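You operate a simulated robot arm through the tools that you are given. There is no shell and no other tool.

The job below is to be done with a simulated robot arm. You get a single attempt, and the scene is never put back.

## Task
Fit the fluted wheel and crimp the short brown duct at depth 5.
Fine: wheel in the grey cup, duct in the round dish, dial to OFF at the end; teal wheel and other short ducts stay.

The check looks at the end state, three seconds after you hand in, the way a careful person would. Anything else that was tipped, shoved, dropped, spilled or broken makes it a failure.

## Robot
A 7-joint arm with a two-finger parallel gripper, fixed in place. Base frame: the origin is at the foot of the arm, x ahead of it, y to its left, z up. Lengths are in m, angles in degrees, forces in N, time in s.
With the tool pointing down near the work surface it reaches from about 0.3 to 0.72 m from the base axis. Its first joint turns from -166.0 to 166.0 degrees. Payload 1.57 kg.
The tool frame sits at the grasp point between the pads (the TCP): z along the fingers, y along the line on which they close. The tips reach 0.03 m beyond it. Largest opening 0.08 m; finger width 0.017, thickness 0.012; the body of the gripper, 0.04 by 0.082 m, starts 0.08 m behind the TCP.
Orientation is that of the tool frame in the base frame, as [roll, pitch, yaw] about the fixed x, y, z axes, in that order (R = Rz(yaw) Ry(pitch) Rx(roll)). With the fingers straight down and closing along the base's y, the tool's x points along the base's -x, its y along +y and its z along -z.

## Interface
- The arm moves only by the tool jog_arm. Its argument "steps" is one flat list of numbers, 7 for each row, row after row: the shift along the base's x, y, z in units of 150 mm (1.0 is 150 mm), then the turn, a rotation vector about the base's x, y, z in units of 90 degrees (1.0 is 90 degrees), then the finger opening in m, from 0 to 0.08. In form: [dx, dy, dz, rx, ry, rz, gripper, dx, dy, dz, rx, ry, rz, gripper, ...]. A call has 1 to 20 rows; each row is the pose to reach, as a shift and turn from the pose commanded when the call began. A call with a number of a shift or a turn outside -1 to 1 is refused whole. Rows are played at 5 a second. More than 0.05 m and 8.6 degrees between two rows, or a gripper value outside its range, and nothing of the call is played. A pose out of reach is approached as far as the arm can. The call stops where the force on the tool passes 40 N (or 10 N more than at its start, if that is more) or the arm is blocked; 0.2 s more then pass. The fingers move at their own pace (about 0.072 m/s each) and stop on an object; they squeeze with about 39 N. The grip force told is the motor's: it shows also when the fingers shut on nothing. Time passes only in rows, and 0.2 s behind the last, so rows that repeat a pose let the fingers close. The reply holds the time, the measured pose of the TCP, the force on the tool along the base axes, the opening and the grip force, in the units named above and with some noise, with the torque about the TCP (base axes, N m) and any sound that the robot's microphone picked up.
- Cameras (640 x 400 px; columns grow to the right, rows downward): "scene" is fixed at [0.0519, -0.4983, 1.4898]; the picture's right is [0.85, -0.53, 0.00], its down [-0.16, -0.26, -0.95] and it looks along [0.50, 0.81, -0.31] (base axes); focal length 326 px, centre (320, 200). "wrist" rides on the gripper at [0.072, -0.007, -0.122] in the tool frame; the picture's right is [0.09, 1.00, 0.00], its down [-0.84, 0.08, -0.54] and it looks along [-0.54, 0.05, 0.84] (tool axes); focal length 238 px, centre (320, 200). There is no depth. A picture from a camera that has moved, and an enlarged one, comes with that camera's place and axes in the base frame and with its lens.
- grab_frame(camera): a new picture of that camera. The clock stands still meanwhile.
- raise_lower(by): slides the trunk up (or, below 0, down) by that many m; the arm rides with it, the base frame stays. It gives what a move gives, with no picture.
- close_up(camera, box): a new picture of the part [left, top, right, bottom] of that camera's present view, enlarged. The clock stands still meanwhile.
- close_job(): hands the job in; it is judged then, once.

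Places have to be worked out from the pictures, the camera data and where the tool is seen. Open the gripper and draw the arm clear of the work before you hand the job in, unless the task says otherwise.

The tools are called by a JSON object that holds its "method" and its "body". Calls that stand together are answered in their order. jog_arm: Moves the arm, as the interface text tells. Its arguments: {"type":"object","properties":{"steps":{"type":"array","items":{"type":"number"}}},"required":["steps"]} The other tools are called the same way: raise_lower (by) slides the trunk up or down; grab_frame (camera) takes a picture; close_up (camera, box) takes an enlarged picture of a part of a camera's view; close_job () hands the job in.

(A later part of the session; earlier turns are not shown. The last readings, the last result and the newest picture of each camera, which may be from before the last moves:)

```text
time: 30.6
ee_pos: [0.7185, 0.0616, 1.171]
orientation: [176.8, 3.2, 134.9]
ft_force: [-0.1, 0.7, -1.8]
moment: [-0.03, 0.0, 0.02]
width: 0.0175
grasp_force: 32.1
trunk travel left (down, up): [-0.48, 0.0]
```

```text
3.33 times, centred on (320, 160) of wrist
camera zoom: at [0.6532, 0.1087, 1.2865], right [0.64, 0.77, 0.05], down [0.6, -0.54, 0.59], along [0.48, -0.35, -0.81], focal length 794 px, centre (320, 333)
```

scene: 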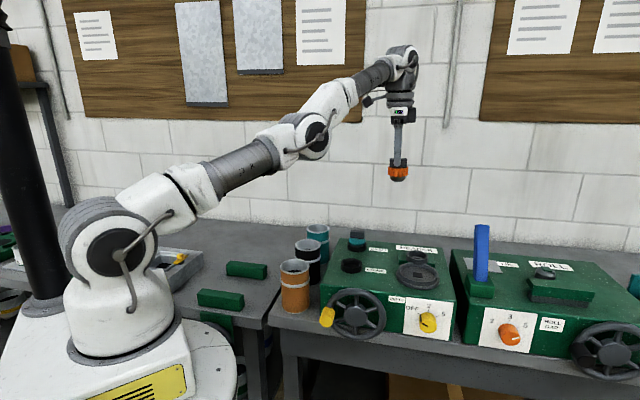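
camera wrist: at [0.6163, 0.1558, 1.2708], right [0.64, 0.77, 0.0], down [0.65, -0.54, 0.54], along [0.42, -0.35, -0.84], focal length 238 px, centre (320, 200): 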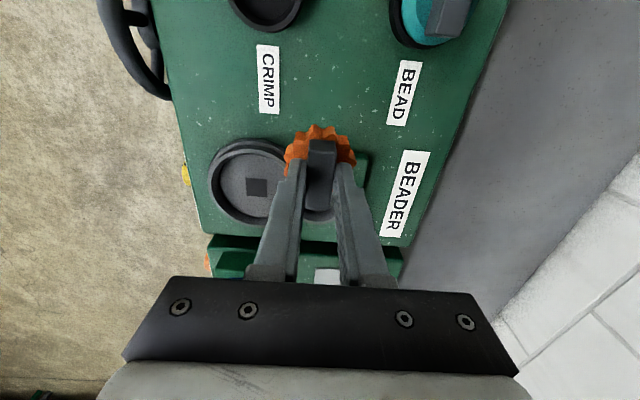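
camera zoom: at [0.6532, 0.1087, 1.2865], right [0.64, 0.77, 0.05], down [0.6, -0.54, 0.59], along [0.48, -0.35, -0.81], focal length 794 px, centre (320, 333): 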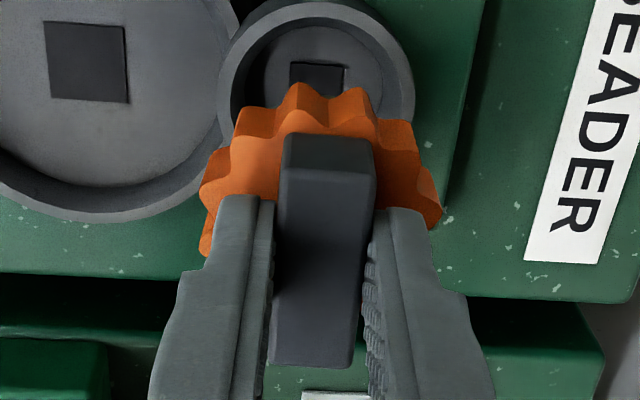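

Alignment is within about 1 mm (hub projects onto the cup centre in both views). I'll descend vertically until the hub is about at the rim and look again.

{"method": "jog_arm", "body": {"steps": [0.005, 0.005, -0.1, 0, 0, 0, 0.0, 0.005, 0.005, -0.2, 0, 0, 0, 0.0, 0.005, 0.005, -0.27, 0, 0, 0, 0.0, 0.005, 0.005, -0.27, 0, 0, 0, 0.0]}}

{"method": "close_up", "body": {"camera": "scene", "box": [390, 215, 450, 275]}}

{"method": "close_up", "body": {"camera": "wrist", "box": [240, 100, 400, 220]}}

```text
time: 31.6
ee_pos: [0.7176, 0.0645, 1.1297]
orientation: [176.9, 3.2, 134.9]
ft_force: [-0.2, -0.3, -1.1]
moment: [0.01, -0.01, -0.03]
width: 0.0173
grasp_force: 32.2
trunk travel left (down, up): [-0.48, 0.0]
```

```text
6.67 times, centred on (420, 245) of scene
camera zoom: at [0.0519, -0.4983, 1.4898], right [0.85, -0.53, 0.0], down [-0.16, -0.26, -0.95], along [0.5, 0.81, -0.31], focal length 2171 px, centre (-347, -100)
```

zoom: 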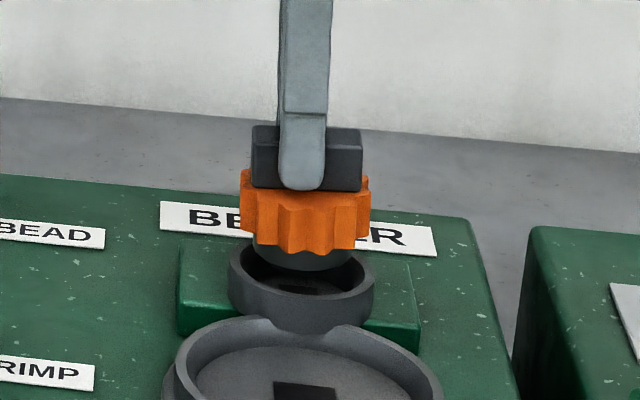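

```text
3.33 times, centred on (320, 160) of wrist
camera zoom: at [0.6536, 0.1096, 1.246], right [0.64, 0.77, 0.05], down [0.6, -0.54, 0.59], along [0.48, -0.35, -0.81], focal length 794 px, centre (320, 333)
```

zoom: 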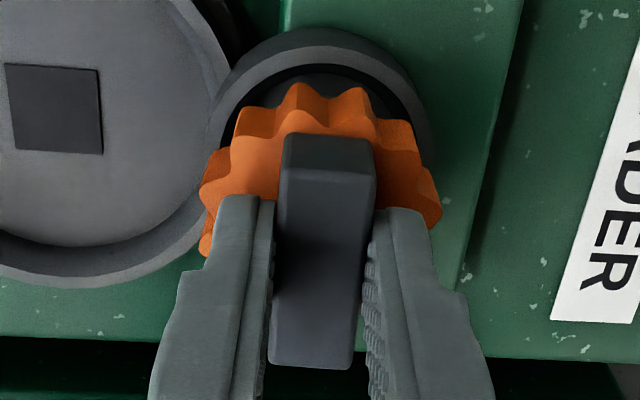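

Aligned within about a millimetre; the hub is entering the rim. I'll continue down in 2 mm rows and watch the force.

{"method": "jog_arm", "body": {"steps": [-0.002, -0.002, -0.0133, 0, 0, 0, 0.0, -0.004, -0.004, -0.0267, 0, 0, 0, 0.0, -0.004, -0.004, -0.04, 0, 0, 0, 0.0, -0.004, -0.004, -0.0533, 0, 0, 0, 0.0, -0.004, -0.004, -0.0667, 0, 0, 0, 0.0, -0.004, -0.004, -0.0667, 0, 0, 0, 0.0]}}

{"method": "close_up", "body": {"camera": "scene", "box": [390, 215, 450, 275]}}

{"method": "close_up", "body": {"camera": "wrist", "box": [240, 100, 400, 220]}}

```text
time: 33.0
ee_pos: [0.7184, 0.0619, 1.1187]
orientation: [176.8, 3.2, 134.8]
ft_force: [-1.1, 0.3, -0.4]
moment: [-0.04, 0.01, 0.02]
width: 0.0173
grasp_force: 31.8
trunk travel left (down, up): [-0.48, 0.0]
```

```text
6.67 times, centred on (420, 245) of scene
camera zoom: at [0.0519, -0.4983, 1.4898], right [0.85, -0.53, 0.0], down [-0.16, -0.26, -0.95], along [0.5, 0.81, -0.31], focal length 2171 px, centre (-347, -100)
```

zoom: 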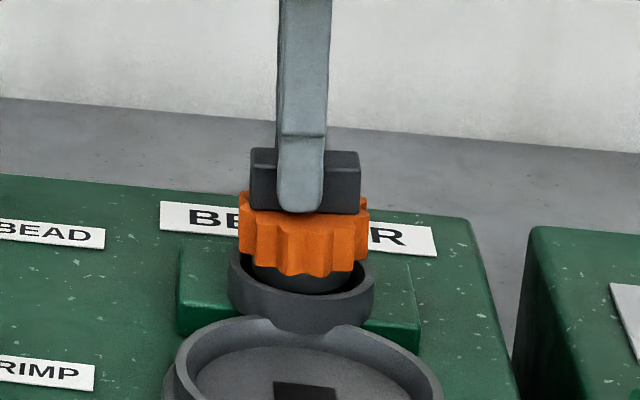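

```text
3.33 times, centred on (320, 160) of wrist
camera zoom: at [0.6532, 0.1089, 1.2361], right [0.64, 0.77, 0.05], down [0.6, -0.54, 0.59], along [0.48, -0.35, -0.81], focal length 794 px, centre (320, 333)
```

zoom: 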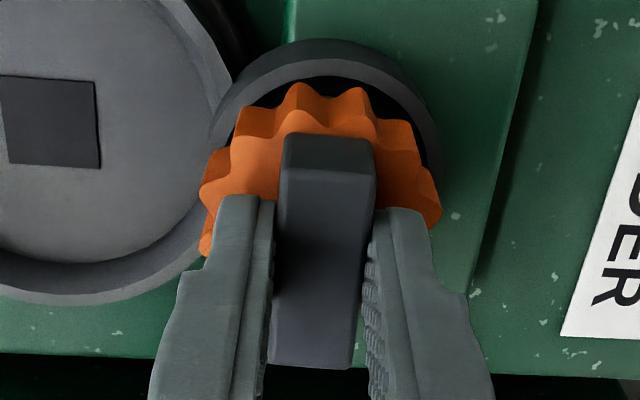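

The hub is inside the cup with no contact force yet. Continue down in 2 mm rows until it seats.

{"method": "jog_arm", "body": {"steps": [0, 0, -0.0133, 0, 0, 0, 0.0, 0, 0, -0.0267, 0, 0, 0, 0.0, 0, 0, -0.04, 0, 0, 0, 0.0, 0, 0, -0.0533, 0, 0, 0, 0.0, 0, 0, -0.0533, 0, 0, 0, 0.0]}}

{"method": "close_up", "body": {"camera": "scene", "box": [390, 215, 450, 275]}}

```text
time: 34.2
ee_pos: [0.7178, 0.0613, 1.1125]
orientation: [176.9, 3.2, 134.8]
ft_force: [0.6, 0.7, -1.7]
moment: [0.03, 0.06, 0.03]
width: 0.0172
grasp_force: 32.4
trunk travel left (down, up): [-0.48, 0.0]
```

```text
6.67 times, centred on (420, 245) of scene
camera zoom: at [0.0519, -0.4983, 1.4898], right [0.85, -0.53, 0.0], down [-0.16, -0.26, -0.95], along [0.5, 0.81, -0.31], focal length 2171 px, centre (-347, -100)
```

zoom: 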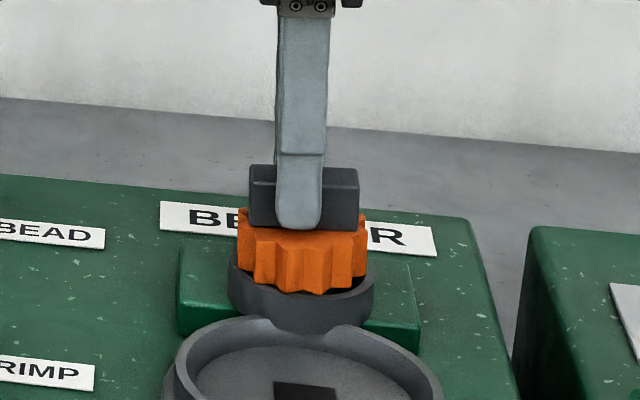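

{"method": "jog_arm", "body": {"steps": [0, 0, -0.0133, 0, 0, 0, 0.0, 0, 0, -0.0267, 0, 0, 0, 0.0, 0, 0, -0.04, 0, 0, 0, 0.0, 0, 0, -0.0533, 0, 0, 0, 0.0, 0, 0, -0.0533, 0, 0, 0, 0.0]}}

{"method": "close_up", "body": {"camera": "scene", "box": [390, 215, 450, 275]}}

{"method": "close_up", "body": {"camera": "wrist", "box": [240, 100, 400, 220]}}

```text
time: 35.4
ee_pos: [0.7176, 0.0624, 1.1068]
orientation: [176.5, 3.4, 134.9]
ft_force: [4.4, 0.0, 21.7]
moment: [-0.03, -0.14, -0.02]
width: 0.0177
grasp_force: 32.1
trunk travel left (down, up): [-0.48, 0.0]
```

```text
6.67 times, centred on (420, 245) of scene
camera zoom: at [0.0519, -0.4983, 1.4898], right [0.85, -0.53, 0.0], down [-0.16, -0.26, -0.95], along [0.5, 0.81, -0.31], focal length 2171 px, centre (-347, -100)
```

zoom: 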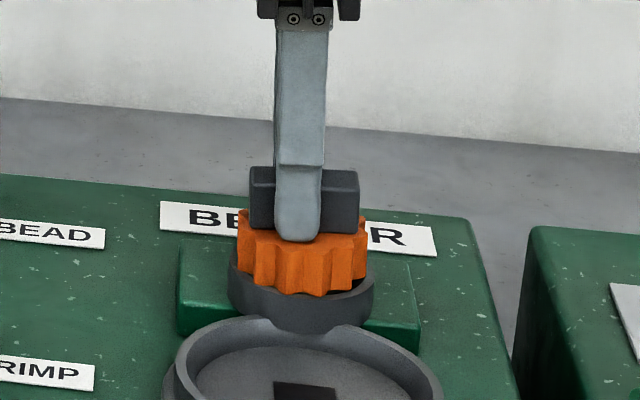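

```text
3.33 times, centred on (320, 160) of wrist
camera zoom: at [0.6525, 0.1089, 1.2226], right [0.64, 0.77, 0.05], down [0.6, -0.54, 0.59], along [0.49, -0.35, -0.8], focal length 794 px, centre (320, 333)
```

zoom: 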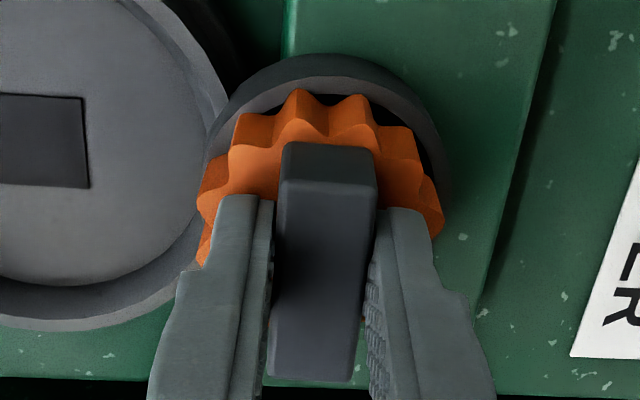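

Contact at 22 N: the hub has seated. I'll back off 2 mm to relieve the load, then open the fingers so the wheel settles level.

{"method": "jog_arm", "body": {"steps": [0, 0, 0.0133, 0, 0, 0, 0.0, 0, 0, 0.0133, 0, 0, 0, 0.02, 0, 0, 0.0133, 0, 0, 0, 0.03, 0, 0, 0.0133, 0, 0, 0, 0.04, 0, 0, 0.0133, 0, 0, 0, 0.05]}}

{"method": "close_up", "body": {"camera": "scene", "box": [390, 215, 450, 275]}}

{"method": "close_up", "body": {"camera": "wrist", "box": [240, 100, 400, 220]}}

```text
time: 36.6
ee_pos: [0.7168, 0.0622, 1.1058]
orientation: [176.9, 3.0, 135.0]
ft_force: [-0.3, 1.1, 6.2]
moment: [0.01, 0.06, 0.0]
width: 0.0483
grasp_force: 0.0
trunk travel left (down, up): [-0.48, 0.0]
```

```text
6.67 times, centred on (420, 245) of scene
camera zoom: at [0.0519, -0.4983, 1.4898], right [0.85, -0.53, 0.0], down [-0.16, -0.26, -0.95], along [0.5, 0.81, -0.31], focal length 2171 px, centre (-347, -100)
```

zoom: 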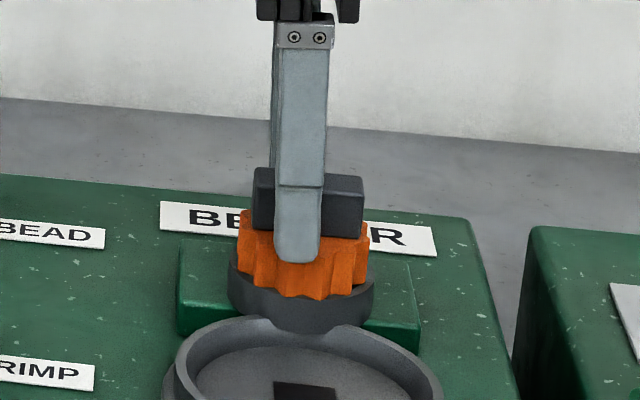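

```text
3.33 times, centred on (320, 160) of wrist
camera zoom: at [0.6525, 0.109, 1.222], right [0.64, 0.77, 0.05], down [0.6, -0.54, 0.59], along [0.48, -0.35, -0.81], focal length 794 px, centre (320, 333)
```

zoom: 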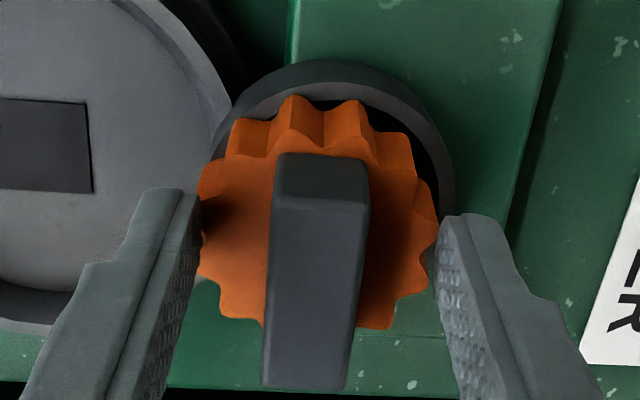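

Released and the wheel sits in the cup. I'll rise straight up and inspect the seating.

{"method": "jog_arm", "body": {"steps": [0, 0, 0.05, 0, 0, 0, 0.05, 0, 0, 0.15, 0, 0, 0, 0.06, -0.1, 0.05, 0.35, 0, 0, 0, 0.08, -0.3, 0.1, 0.5, 0, 0, 0, 0.08, -0.5, 0.3, 0.6, 0, 0, 0, 0.08, -0.5, 0.3, 0.6, 0, 0, 0, 0.08]}}

{"method": "close_up", "body": {"camera": "scene", "box": [380, 215, 450, 290]}}

{"method": "grab_frame", "body": {"camera": "wrist"}}

```text
time: 38.0
ee_pos: [0.642, 0.108, 1.1971]
orientation: [176.8, 3.1, 134.9]
ft_force: [-0.1, 0.4, -1.4]
moment: [-0.05, 0.01, -0.02]
width: 0.0799
grasp_force: 0.0
trunk travel left (down, up): [-0.48, 0.0]
```

```text
5.33 times, centred on (415, 252) of scene
camera zoom: at [0.0519, -0.4983, 1.4898], right [0.85, -0.53, 0.0], down [-0.16, -0.26, -0.95], along [0.5, 0.81, -0.31], focal length 1737 px, centre (-187, -80)
```

zoom: 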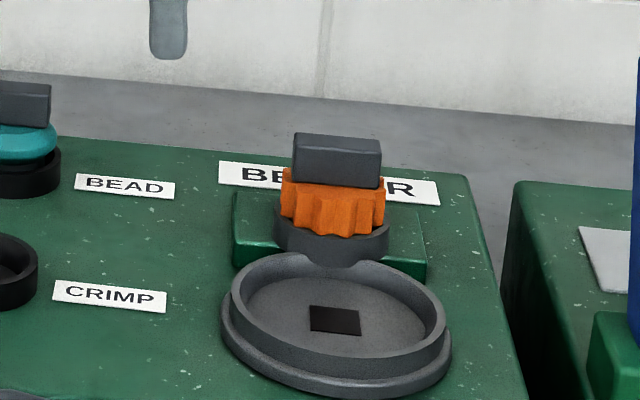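

```text
taken
camera wrist: at [0.5774, 0.1536, 1.3129], right [0.64, 0.77, 0.05], down [0.6, -0.54, 0.59], along [0.48, -0.35, -0.8], focal length 238 px, centre (320, 200)
```

wrist: 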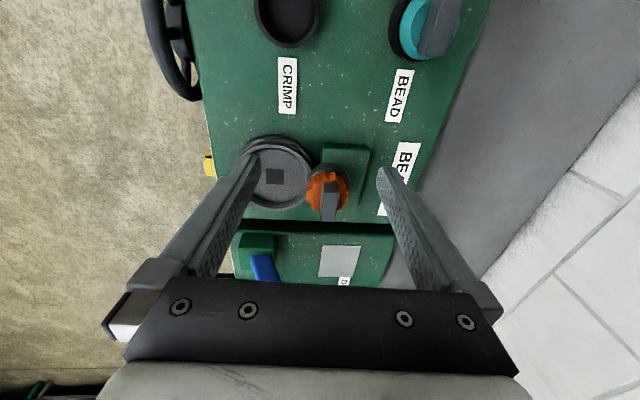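

{"method": "close_up", "body": {"camera": "wrist", "box": [230, 120, 390, 230]}}

{"method": "grab_frame", "body": {"camera": "scene"}}

```text
3.64 times, centred on (310, 175) of wrist
camera zoom: at [0.5774, 0.1536, 1.3129], right [0.64, 0.77, 0.05], down [0.6, -0.54, 0.59], along [0.48, -0.35, -0.8], focal length 867 px, centre (356, 291)
```

zoom: 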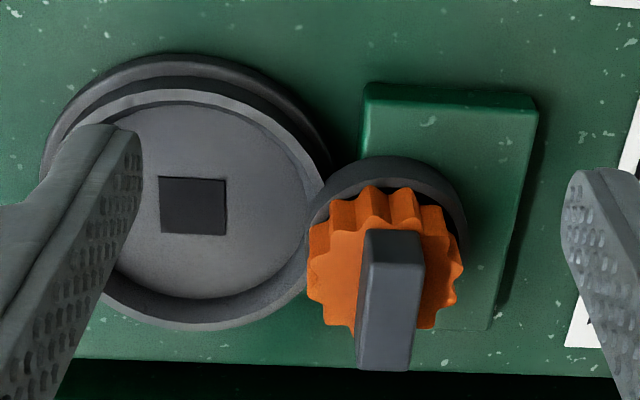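

```text
taken
```

scene: 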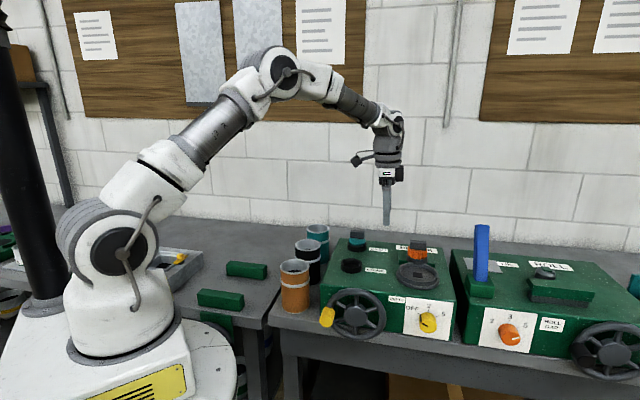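

The fluted wheel is seated level in the grey cup. Next, I'll back off and level the tool, then go to look at the brown duct.

{"method": "jog_arm", "body": {"steps": [-0.15, 0.05, 0.05, 0, 0.025, 0, 0.08, -0.35, 0.1, 0.1, 0, 0.05, 0, 0.08, -0.65, 0.2, 0.15, 0, 0.05, 0, 0.08, -0.9, 0.3, 0.15, 0, 0.05, 0, 0.08, -0.9, 0.3, 0.15, 0, 0.05, 0, 0.08]}}

{"method": "jog_arm", "body": {"steps": [-0.2, 0.06, 0, 0, 0, 0.083, 0.08, -0.4, 0.12, 0, 0, 0, 0.167, 0.08, -0.6, 0.18, 0, 0, 0, 0.25, 0.08, -0.8, 0.24, 0, 0, 0, 0.333, 0.08, -1.0, 0.3, 0, 0, 0, 0.417, 0.08, -1.0, 0.35, 0, 0, 0, 0.5, 0.08, -1.0, 0.35, 0, 0, 0, 0.5, 0.08]}}

{"method": "grab_frame", "body": {"camera": "wrist"}}

{"method": "grab_frame", "body": {"camera": "scene"}}

```text
time: 39.2
ee_pos: [0.5089, 0.1527, 1.219]
orientation: [179.9, 0.0, 135.0]
ft_force: [0.1, 0.8, 0.5]
moment: [-0.02, 0.01, -0.01]
width: 0.0798
grasp_force: 0.0
trunk travel left (down, up): [-0.48, 0.0]
```

```text
time: 40.8
ee_pos: [0.3578, 0.2055, 1.2191]
orientation: [-179.9, -0.1, -180.0]
ft_force: [0.1, -0.1, -0.7]
moment: [-0.03, -0.02, -0.03]
width: 0.08
grasp_force: 0.1
trunk travel left (down, up): [-0.48, 0.0]
```

```text
taken
camera wrist: at [0.2863, 0.1985, 1.3394], right [-0.09, 1.0, 0.0], down [0.84, 0.08, 0.54], along [0.54, 0.05, -0.84], focal length 238 px, centre (320, 200)
```

wrist: 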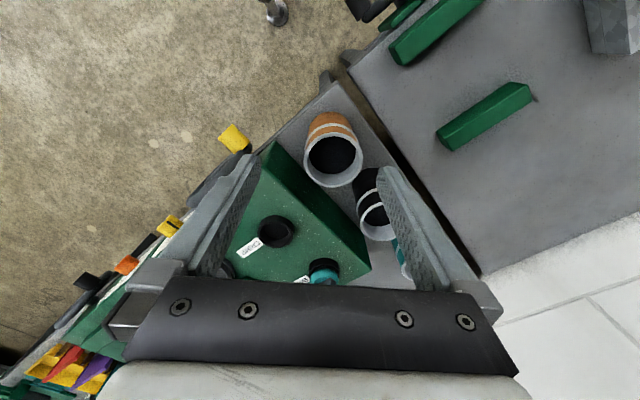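

```text
taken
```

scene: 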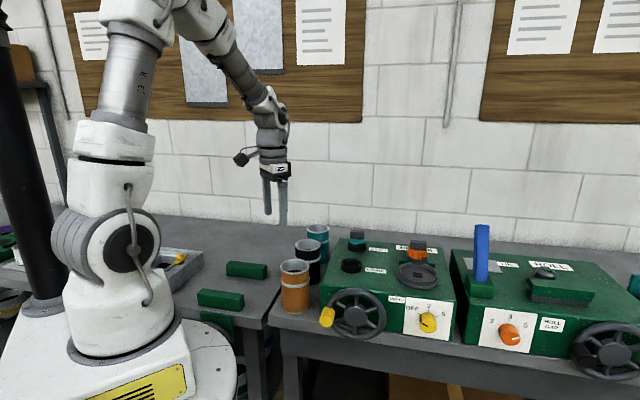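

{"method": "close_up", "body": {"camera": "wrist", "box": [280, 100, 400, 200]}}

{"method": "close_up", "body": {"camera": "scene", "box": [270, 220, 350, 320]}}

```text
4.00 times, centred on (340, 150) of wrist
camera zoom: at [0.2863, 0.1985, 1.3394], right [-0.09, 1.0, 0.0], down [0.84, 0.08, 0.54], along [0.54, 0.05, -0.84], focal length 953 px, centre (240, 400)
```

zoom: 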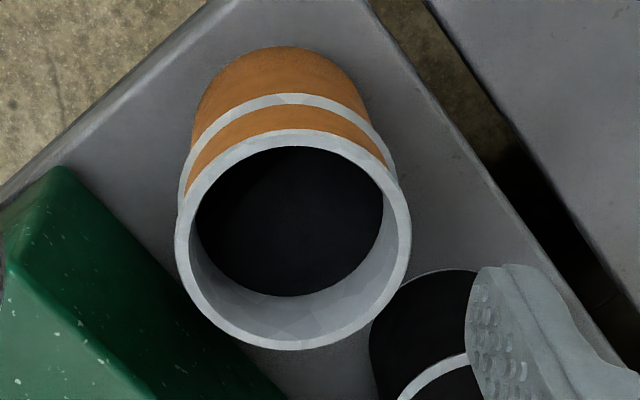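

```text
4.00 times, centred on (310, 270) of scene
camera zoom: at [0.0519, -0.4983, 1.4898], right [0.85, -0.53, 0.0], down [-0.16, -0.26, -0.95], along [0.5, 0.81, -0.31], focal length 1303 px, centre (360, -80)
```

zoom: 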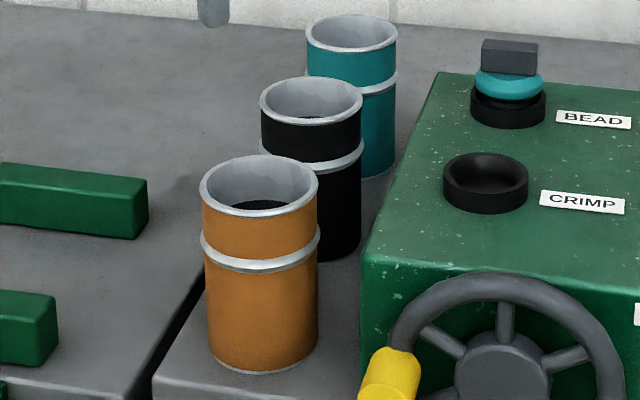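

The brown duct's rim centre is near (0.420, 0.2285), top z≈1.025, rim radius ≈0.041, too wide to span, with a floor ~3 cm down inside. I'll pinch the wall on its -y side with the fingertips ~2 cm below the rim; first hover above that spot.

{"method": "jog_arm", "body": {"steps": [0.14, -0.036, -0.22, 0, 0, 0, 0.05, 0.28, -0.072, -0.44, 0, 0, 0, 0.05, 0.41, -0.108, -0.66, 0, 0, 0, 0.05, 0.41, -0.108, -0.8, 0, 0, 0, 0.05, 0.41, -0.108, -0.8, 0, 0, 0, 0.05]}}

{"method": "grab_frame", "body": {"camera": "wrist"}}

{"method": "close_up", "body": {"camera": "scene", "box": [250, 200, 350, 320]}}

```text
time: 42.0
ee_pos: [0.4181, 0.1878, 1.0984]
orientation: [179.9, 0.0, 180.0]
ft_force: [0.1, 0.3, 0.7]
moment: [0.0, -0.01, 0.03]
width: 0.0501
grasp_force: 0.2
trunk travel left (down, up): [-0.48, 0.0]
```

```text
taken
camera wrist: at [0.3473, 0.1825, 1.2191], right [-0.09, 1.0, 0.0], down [0.84, 0.08, 0.54], along [0.54, 0.05, -0.84], focal length 238 px, centre (320, 200)
```

wrist: 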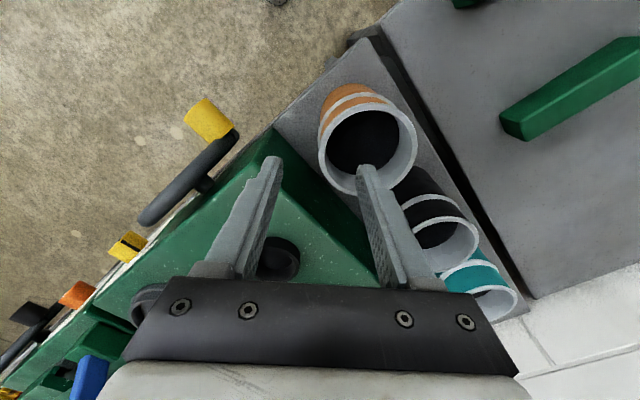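

```text
3.33 times, centred on (300, 260) of scene
camera zoom: at [0.0519, -0.4983, 1.4898], right [0.85, -0.53, 0.0], down [-0.16, -0.26, -0.95], along [0.5, 0.81, -0.31], focal length 1086 px, centre (387, 0)
```

zoom: 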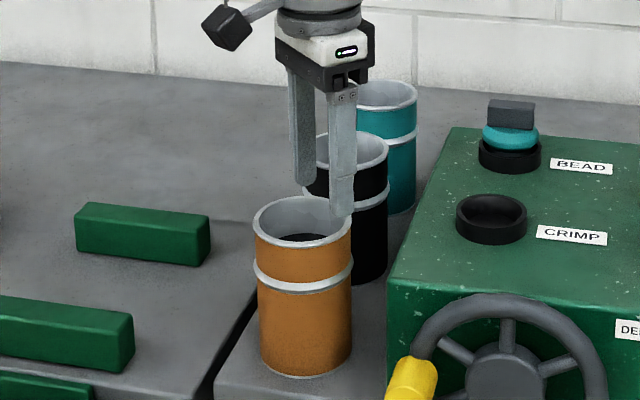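

{"method": "close_up", "body": {"camera": "wrist", "box": [240, 70, 440, 220]}}

```text
2.67 times, centred on (340, 145) of wrist
camera zoom: at [0.3473, 0.1825, 1.2191], right [-0.09, 1.0, 0.0], down [0.84, 0.08, 0.54], along [0.54, 0.05, -0.84], focal length 636 px, centre (267, 347)
```

zoom: 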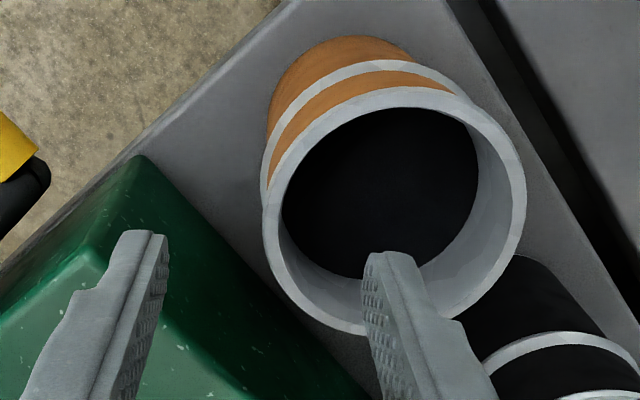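

The rim centre re-measures at (0.418, 0.229), so the wall is about 2 mm further +y. Descending with one finger inside and one outside, fingertips to ~2 cm below the rim.

{"method": "jog_arm", "body": {"steps": [0, 0.013, -0.1, 0, 0, 0, 0.05, 0, 0.013, -0.2, 0, 0, 0, 0.05, 0, 0.013, -0.3, 0, 0, 0, 0.05, 0, 0.013, -0.38, 0, 0, 0, 0.05, 0, 0.013, -0.43, 0, 0, 0, 0.05, 0, 0.013, -0.43, 0, 0, 0, 0.05]}}

{"method": "close_up", "body": {"camera": "wrist", "box": [220, 100, 420, 250]}}

{"method": "close_up", "body": {"camera": "scene", "box": [260, 220, 340, 320]}}

```text
time: 43.4
ee_pos: [0.4195, 0.1904, 1.0332]
orientation: [180.0, 0.0, -180.0]
ft_force: [0.0, 0.3, 0.6]
moment: [0.01, -0.01, -0.06]
width: 0.0501
grasp_force: 0.0
trunk travel left (down, up): [-0.48, 0.0]
```

```text
2.67 times, centred on (320, 175) of wrist
camera zoom: at [0.3475, 0.1842, 1.1543], right [-0.09, 1.0, 0.0], down [0.84, 0.08, 0.54], along [0.54, 0.05, -0.84], focal length 636 px, centre (320, 267)
```

zoom: 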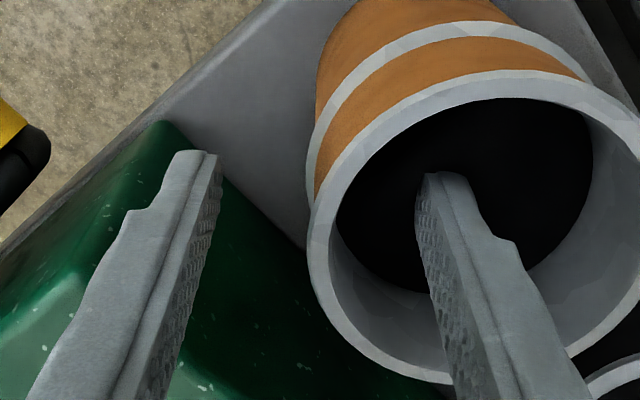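

```text
4.00 times, centred on (300, 270) of scene
camera zoom: at [0.0519, -0.4983, 1.4898], right [0.85, -0.53, 0.0], down [-0.16, -0.26, -0.95], along [0.5, 0.81, -0.31], focal length 1303 px, centre (400, -80)
```

zoom: 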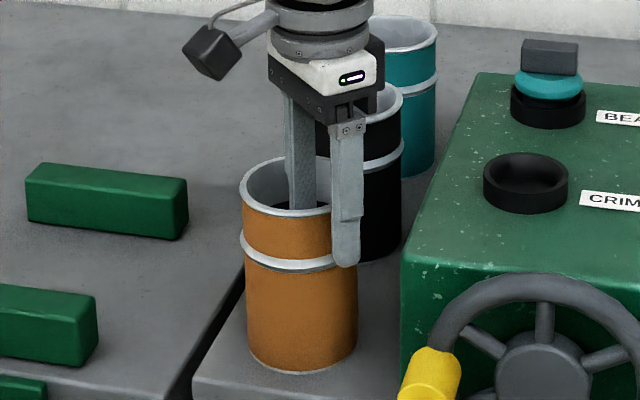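

One finger is inside and one outside the wall. Closing the grip.

{"method": "jog_arm", "body": {"steps": [0, 0, 0, 0, 0, 0, 0.03, 0, 0, 0, 0, 0, 0, 0.015, 0, 0, 0, 0, 0, 0, 0.0, 0, 0, 0, 0, 0, 0, 0.0, 0, 0, 0, 0, 0, 0, 0.0]}}

{"method": "close_up", "body": {"camera": "scene", "box": [260, 220, 340, 320]}}

```text
time: 44.6
ee_pos: [0.4193, 0.1914, 1.0327]
orientation: [-180.0, 0.0, 179.9]
ft_force: [0.1, -0.2, 0.4]
moment: [-0.04, 0.0, -0.01]
width: 0.0047
grasp_force: 24.9
trunk travel left (down, up): [-0.48, 0.0]
```

```text
4.00 times, centred on (300, 270) of scene
camera zoom: at [0.0519, -0.4983, 1.4898], right [0.85, -0.53, 0.0], down [-0.16, -0.26, -0.95], along [0.5, 0.81, -0.31], focal length 1303 px, centre (400, -80)
```

zoom: 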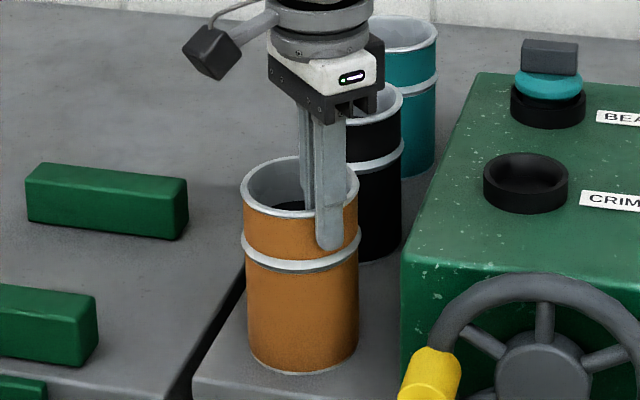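

The wall is pinched at 4.7 mm. I'll lift a little first, to check hold and tilt.

{"method": "jog_arm", "body": {"steps": [0, 0, 0.05, 0, 0, 0, 0.0, 0, 0, 0.15, 0, 0, 0, 0.0, 0, 0, 0.3, 0, 0, 0, 0.0, 0, 0, 0.3, 0, 0, 0, 0.0]}}

{"method": "close_up", "body": {"camera": "scene", "box": [260, 190, 340, 320]}}

{"method": "grab_frame", "body": {"camera": "wrist"}}

```text
time: 45.6
ee_pos: [0.4189, 0.19, 1.0808]
orientation: [-179.9, 0.0, 180.0]
ft_force: [0.0, -0.2, -2.5]
moment: [-0.1, 0.01, 0.03]
width: 0.0046
grasp_force: 25.2
trunk travel left (down, up): [-0.48, 0.0]
```

```text
3.08 times, centred on (300, 255) of scene
camera zoom: at [0.0519, -0.4983, 1.4898], right [0.85, -0.53, 0.0], down [-0.16, -0.26, -0.95], along [0.5, 0.81, -0.31], focal length 1002 px, centre (382, 31)
```

zoom: 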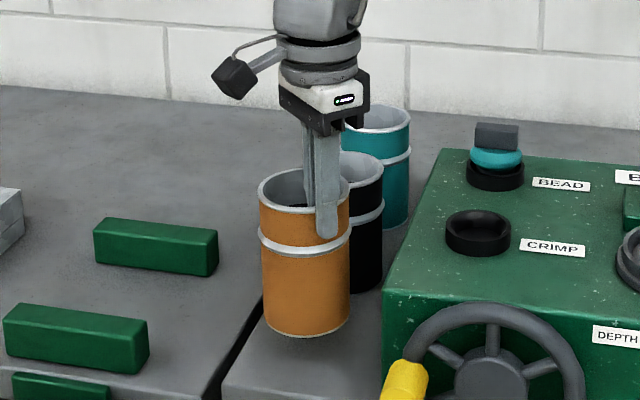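

```text
taken
camera wrist: at [0.3478, 0.1844, 1.2004], right [-0.09, 1.0, 0.0], down [0.84, 0.08, 0.54], along [0.54, 0.05, -0.84], focal length 238 px, centre (320, 200)
```

wrist: 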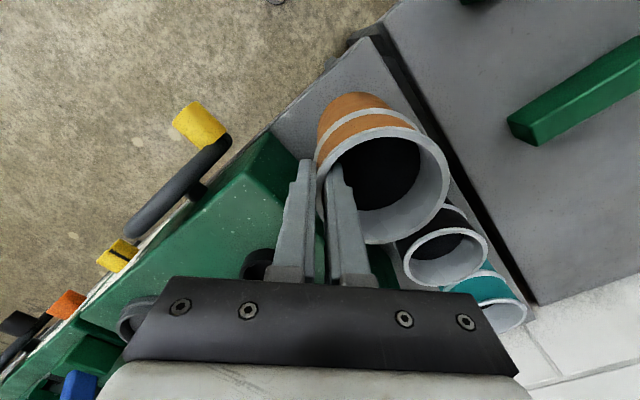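

Held upright, weighing about 2.5–3 N. I'll raise it well above the machine and carry it toward the dish in two stages.

{"method": "jog_arm", "body": {"steps": [0, 0, 0.25, 0, 0, 0, 0.0, 0, 0, 0.5, 0, 0, 0, 0.0, 0, 0, 0.75, 0, 0, 0, 0.0, 0, 0, 1.0, 0, 0, 0, 0.0, 0.17, -0.144, 1.0, 0, 0, 0, 0.0, 0.34, -0.288, 1.0, 0, 0, 0, 0.0, 0.51, -0.433, 1.0, 0, 0, 0, 0.0, 0.68, -0.577, 1.0, 0, 0, 0, 0.0, 0.857, -0.722, 1.0, 0, 0, 0, 0.0, 0.857, -0.722, 1.0, 0, 0, 0, 0.0]}}

{"method": "grab_frame", "body": {"camera": "scene"}}

```text
time: 47.8
ee_pos: [0.5478, 0.0826, 1.2281]
orientation: [179.9, 0.0, -180.0]
ft_force: [0.5, 0.3, -1.9]
moment: [-0.05, -0.01, 0.0]
width: 0.0047
grasp_force: 24.8
trunk travel left (down, up): [-0.48, 0.0]
```

```text
taken
```

scene: 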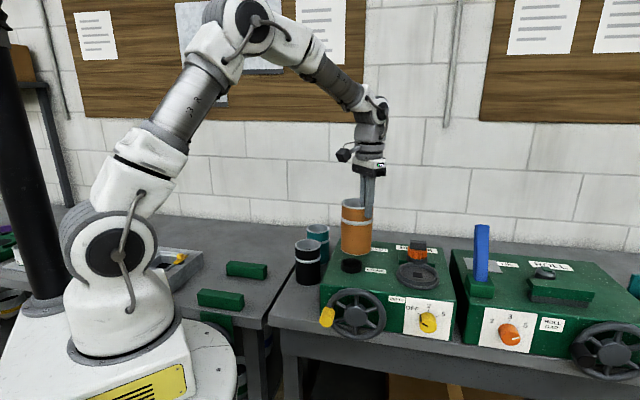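

Good, well clear. Second stage: to directly above the dish at the same height.

{"method": "jog_arm", "body": {"steps": [0.17, -0.144, 0.05, 0, 0, 0, 0.0, 0.34, -0.288, 0.05, 0, 0, 0, 0.0, 0.51, -0.433, 0.05, 0, 0, 0, 0.0, 0.68, -0.577, 0.05, 0, 0, 0, 0.0, 0.78, -0.66, 0.05, 0, 0, 0, 0.0, 0.857, -0.722, 0.05, 0, 0, 0, 0.0, 0.857, -0.722, 0.05, 0, 0, 0, 0.0, 0.857, -0.722, 0.05, 0, 0, 0, 0.0]}}

{"method": "close_up", "body": {"camera": "scene", "box": [360, 180, 460, 290]}}

{"method": "grab_frame", "body": {"camera": "wrist"}}

```text
time: 49.6
ee_pos: [0.6769, -0.0267, 1.2363]
orientation: [180.0, 0.0, -180.0]
ft_force: [-0.3, -0.2, -1.9]
moment: [-0.09, -0.01, 0.03]
width: 0.0045
grasp_force: 25.2
trunk travel left (down, up): [-0.48, 0.0]
```

```text
3.64 times, centred on (410, 235) of scene
camera zoom: at [0.0519, -0.4983, 1.4898], right [0.85, -0.53, 0.0], down [-0.16, -0.26, -0.95], along [0.5, 0.81, -0.31], focal length 1184 px, centre (-7, 73)
```

zoom: 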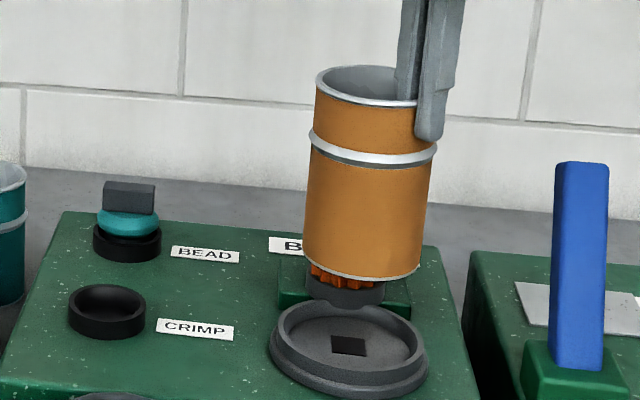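

```text
taken
camera wrist: at [0.6055, -0.0326, 1.3578], right [-0.09, 1.0, 0.0], down [0.84, 0.08, 0.54], along [0.54, 0.05, -0.84], focal length 238 px, centre (320, 200)
```

wrist: 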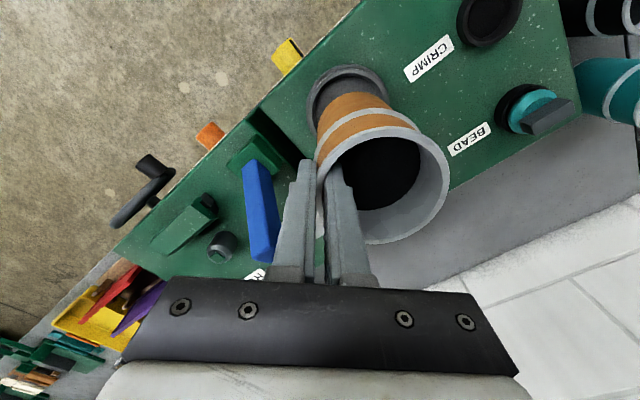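

{"method": "close_up", "body": {"camera": "wrist", "box": [280, 40, 460, 160]}}

{"method": "close_up", "body": {"camera": "scene", "box": [390, 240, 440, 290]}}

```text
3.33 times, centred on (370, 100) of wrist
camera zoom: at [0.6055, -0.0326, 1.3578], right [-0.09, 1.0, 0.0], down [0.84, 0.08, 0.54], along [0.54, 0.05, -0.84], focal length 794 px, centre (153, 533)
```

zoom: 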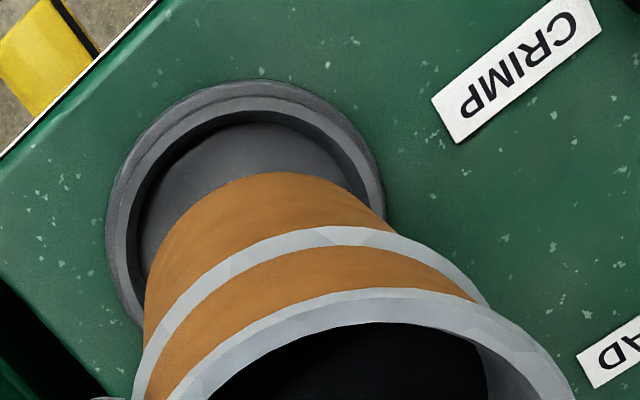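

```text
8.00 times, centred on (415, 265) of scene
camera zoom: at [0.0519, -0.4983, 1.4898], right [0.85, -0.53, 0.0], down [-0.16, -0.26, -0.95], along [0.5, 0.81, -0.31], focal length 2605 px, centre (-440, -320)
```

zoom: 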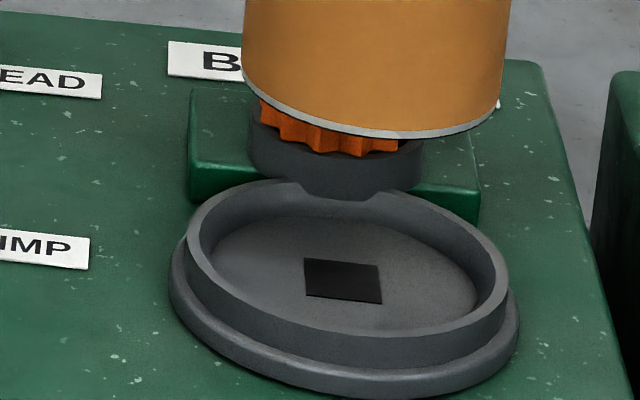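

The duct hangs with its bottom swung about 2.5° toward +x (about 5–6 mm off at the bottom), while y is well aligned. I'll correct with a 2.5° tool tilt about y and descend 2 cm, then re-check.

{"method": "jog_arm", "body": {"steps": [0, 0, -0.04, 0, 0.014, 0, 0.0, 0, 0, -0.09, 0, 0.028, 0, 0.0, 0, 0, -0.14, 0, 0.028, 0, 0.0, 0, 0, -0.14, 0, 0.028, 0, 0.0]}}

{"method": "close_up", "body": {"camera": "scene", "box": [370, 200, 450, 300]}}

{"method": "close_up", "body": {"camera": "wrist", "box": [280, 40, 460, 160]}}

```text
time: 50.6
ee_pos: [0.6769, -0.0253, 1.2152]
orientation: [-180.0, -2.5, 180.0]
ft_force: [0.0, 0.4, -2.5]
moment: [-0.04, 0.01, -0.02]
width: 0.0048
grasp_force: 25.2
trunk travel left (down, up): [-0.48, 0.0]
```

```text
4.00 times, centred on (410, 250) of scene
camera zoom: at [0.0519, -0.4983, 1.4898], right [0.85, -0.53, 0.0], down [-0.16, -0.26, -0.95], along [0.5, 0.81, -0.31], focal length 1303 px, centre (-40, 0)
```

zoom: 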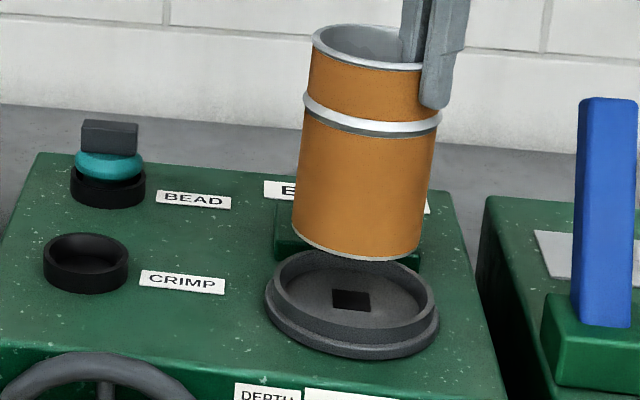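

```text
3.33 times, centred on (370, 100) of wrist
camera zoom: at [0.6107, -0.0325, 1.3396], right [-0.09, 1.0, 0.0], down [0.86, 0.08, 0.5], along [0.5, 0.05, -0.86], focal length 794 px, centre (153, 533)
```

zoom: 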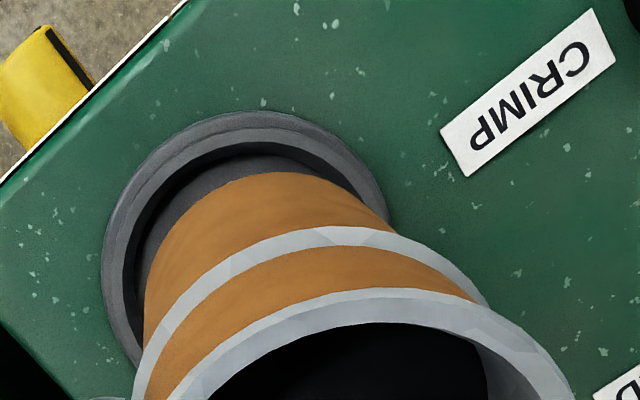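

The duct is upright now and aligned along the scene's horizontal; the wrist view suggests ~2 mm too far +y. I'll correct that and lower into the dish to ~8 mm above the floor.

{"method": "jog_arm", "body": {"steps": [0, -0.013, -0.07, 0, 0, 0, 0.0, 0, -0.013, -0.14, 0, 0, 0, 0.0, 0, -0.013, -0.21, 0, 0, 0, 0.0, 0, -0.013, -0.21, 0, 0, 0, 0.0]}}

{"method": "close_up", "body": {"camera": "scene", "box": [380, 220, 440, 300]}}

{"method": "close_up", "body": {"camera": "wrist", "box": [280, 40, 460, 160]}}

```text
time: 51.6
ee_pos: [0.6771, -0.0264, 1.1821]
orientation: [-180.0, -2.4, 179.9]
ft_force: [0.3, -0.2, -2.0]
moment: [-0.09, 0.02, -0.01]
width: 0.0047
grasp_force: 25.6
trunk travel left (down, up): [-0.48, 0.0]
```

```text
5.00 times, centred on (410, 260) of scene
camera zoom: at [0.0519, -0.4983, 1.4898], right [0.85, -0.53, 0.0], down [-0.16, -0.26, -0.95], along [0.5, 0.81, -0.31], focal length 1628 px, centre (-130, -100)
```

zoom: 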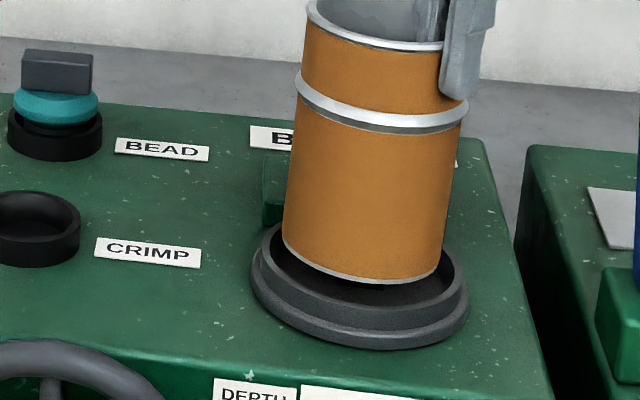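

```text
3.33 times, centred on (370, 100) of wrist
camera zoom: at [0.6105, -0.0342, 1.3073], right [-0.09, 1.0, 0.0], down [0.86, 0.08, 0.5], along [0.5, 0.05, -0.86], focal length 794 px, centre (153, 533)
```

zoom: 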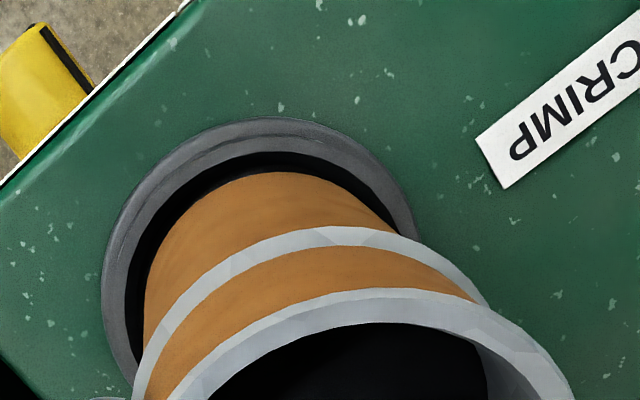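

The duct bottom is just inside the dish rim. A last 2.5 mm nudge in -y, then lower in 2 mm rows until contact.

{"method": "jog_arm", "body": {"steps": [0, -0.016, 0, 0, 0, 0, 0.0, 0, -0.016, -0.0133, 0, 0, 0, 0.0, 0, -0.016, -0.0267, 0, 0, 0, 0.0, 0, -0.016, -0.04, 0, 0, 0, 0.0, 0, -0.016, -0.04, 0, 0, 0, 0.0]}}

{"method": "jog_arm", "body": {"steps": [0, 0, -0.01, 0, 0, 0, 0.0, 0, 0, -0.02, 0, 0, 0, 0.0, 0, 0, -0.02, 0, 0, 0, 0.0]}}

```text
time: 52.8
ee_pos: [0.677, -0.0305, 1.1776]
orientation: [180.0, -2.5, 180.0]
ft_force: [-0.6, 0.0, -3.0]
moment: [-0.11, -0.02, 0.01]
width: 0.0048
grasp_force: 25.6
trunk travel left (down, up): [-0.48, 0.0]
```

```text
time: 53.6
ee_pos: [0.6771, -0.0303, 1.1741]
orientation: [-179.9, -2.5, 179.9]
ft_force: [0.2, -0.2, -2.0]
moment: [-0.1, 0.02, 0.0]
width: 0.0045
grasp_force: 24.9
trunk travel left (down, up): [-0.48, 0.0]
```

{"method": "jog_arm", "body": {"steps": [0, 0, -0.01, 0, 0, 0, 0.0, 0, 0, -0.02, 0, 0, 0, 0.0, 0, 0, -0.03, 0, 0, 0, 0.0, 0, 0, -0.03, 0, 0, 0, 0.0]}}

{"method": "close_up", "body": {"camera": "scene", "box": [380, 220, 440, 300]}}

```text
time: 54.6
ee_pos: [0.6752, -0.029, 1.1703]
orientation: [180.0, -2.5, -180.0]
ft_force: [-0.2, -0.7, -2.7]
moment: [-0.08, 0.02, 0.01]
width: 0.0045
grasp_force: 24.9
trunk travel left (down, up): [-0.48, 0.0]
```

```text
5.00 times, centred on (410, 260) of scene
camera zoom: at [0.0519, -0.4983, 1.4898], right [0.85, -0.53, 0.0], down [-0.16, -0.26, -0.95], along [0.5, 0.81, -0.31], focal length 1628 px, centre (-130, -100)
```

zoom: 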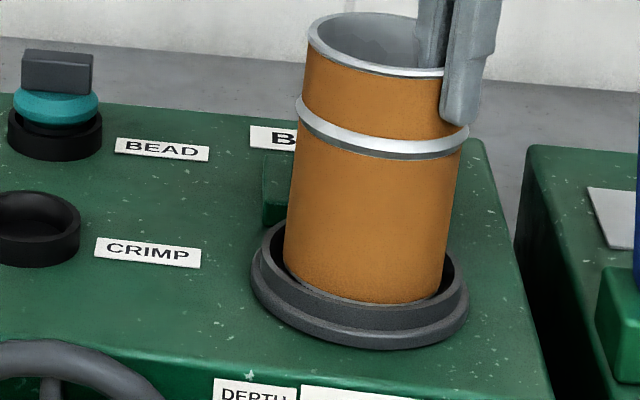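

Still hanging (−2.7 N). Continue lowering.

{"method": "jog_arm", "body": {"steps": [0, 0, -0.01, 0, 0, 0, 0.0, 0, 0, -0.02, 0, 0, 0, 0.0, 0, 0, -0.03, 0, 0, 0, 0.0, 0, 0, -0.03, 0, 0, 0, 0.0]}}

{"method": "close_up", "body": {"camera": "scene", "box": [380, 220, 440, 300]}}

```text
time: 55.6
ee_pos: [0.6764, -0.0303, 1.1662]
orientation: [-179.9, -2.5, 180.0]
ft_force: [0.4, -0.1, -1.8]
moment: [-0.07, -0.01, 0.04]
width: 0.0045
grasp_force: 25.2
trunk travel left (down, up): [-0.48, 0.0]
```

```text
5.00 times, centred on (410, 260) of scene
camera zoom: at [0.0519, -0.4983, 1.4898], right [0.85, -0.53, 0.0], down [-0.16, -0.26, -0.95], along [0.5, 0.81, -0.31], focal length 1628 px, centre (-130, -100)
```

zoom: 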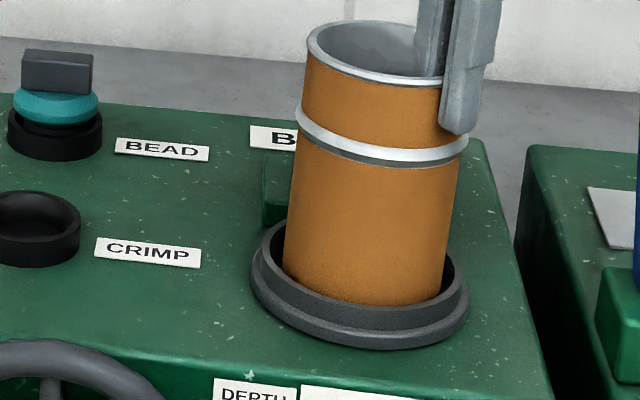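

{"method": "jog_arm", "body": {"steps": [0, 0, -0.01, 0, 0, 0, 0.0, 0, 0, -0.02, 0, 0, 0, 0.0, 0, 0, -0.03, 0, 0, 0, 0.0, 0, 0, -0.03, 0, 0, 0, 0.0]}}

{"method": "close_up", "body": {"camera": "scene", "box": [380, 220, 440, 300]}}

{"method": "grab_frame", "body": {"camera": "wrist"}}

```text
time: 56.6
ee_pos: [0.6752, -0.0306, 1.1644]
orientation: [180.0, -2.3, 180.0]
ft_force: [-3.3, 0.0, 13.5]
moment: [0.37, -0.17, 0.09]
width: 0.0049
grasp_force: 25.1
trunk travel left (down, up): [-0.48, 0.0]
```

```text
5.00 times, centred on (410, 260) of scene
camera zoom: at [0.0519, -0.4983, 1.4898], right [0.85, -0.53, 0.0], down [-0.16, -0.26, -0.95], along [0.5, 0.81, -0.31], focal length 1628 px, centre (-130, -100)
```

zoom: 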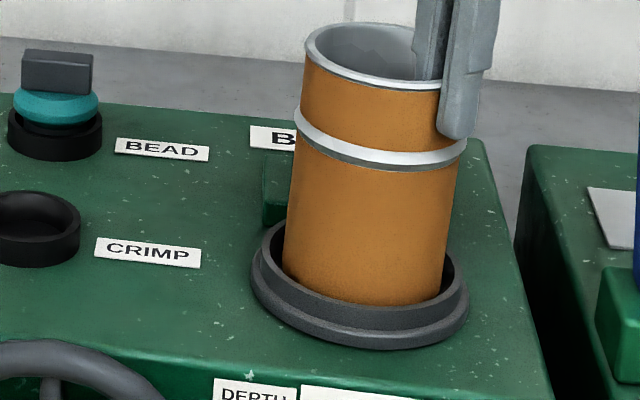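

```text
taken
camera wrist: at [0.6087, -0.0368, 1.2872], right [-0.09, 1.0, 0.0], down [0.86, 0.08, 0.51], along [0.5, 0.05, -0.86], focal length 238 px, centre (320, 200)
```

wrist: 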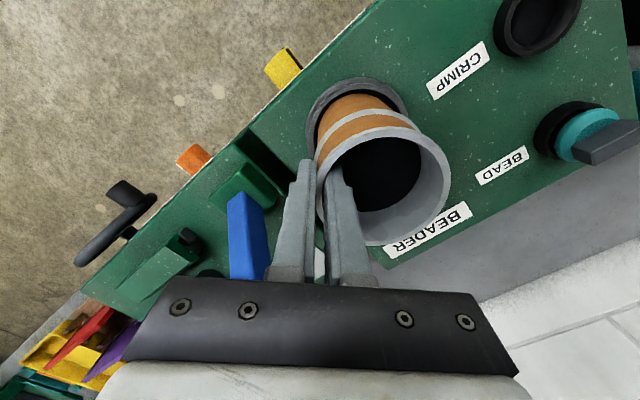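

Contact at 13.5 N: the duct stands on the dish floor. Let me check centring before releasing.

{"method": "close_up", "body": {"camera": "wrist", "box": [290, 60, 430, 160]}}

{"method": "close_up", "body": {"camera": "scene", "box": [390, 250, 440, 300]}}

```text
4.00 times, centred on (360, 110) of wrist
camera zoom: at [0.6087, -0.0368, 1.2872], right [-0.09, 1.0, 0.0], down [0.86, 0.08, 0.51], along [0.5, 0.05, -0.86], focal length 953 px, centre (160, 560)
```

zoom: 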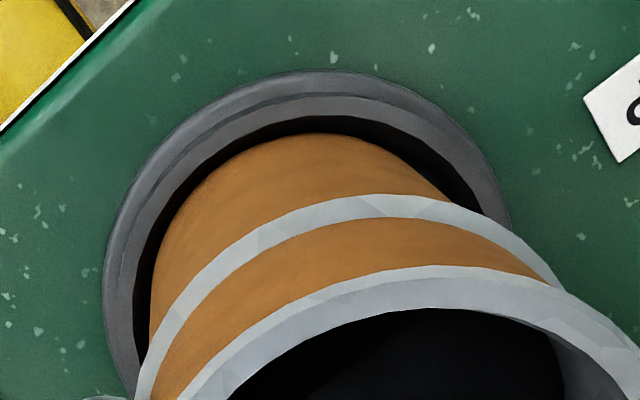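

```text
8.00 times, centred on (415, 275) of scene
camera zoom: at [0.0519, -0.4983, 1.4898], right [0.85, -0.53, 0.0], down [-0.16, -0.26, -0.95], along [0.5, 0.81, -0.31], focal length 2605 px, centre (-440, -400)
```

zoom: 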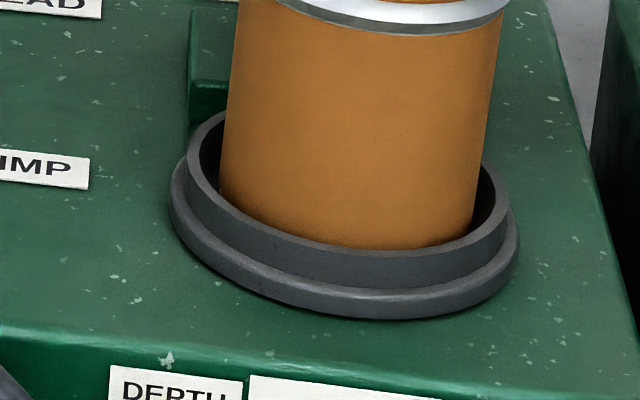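

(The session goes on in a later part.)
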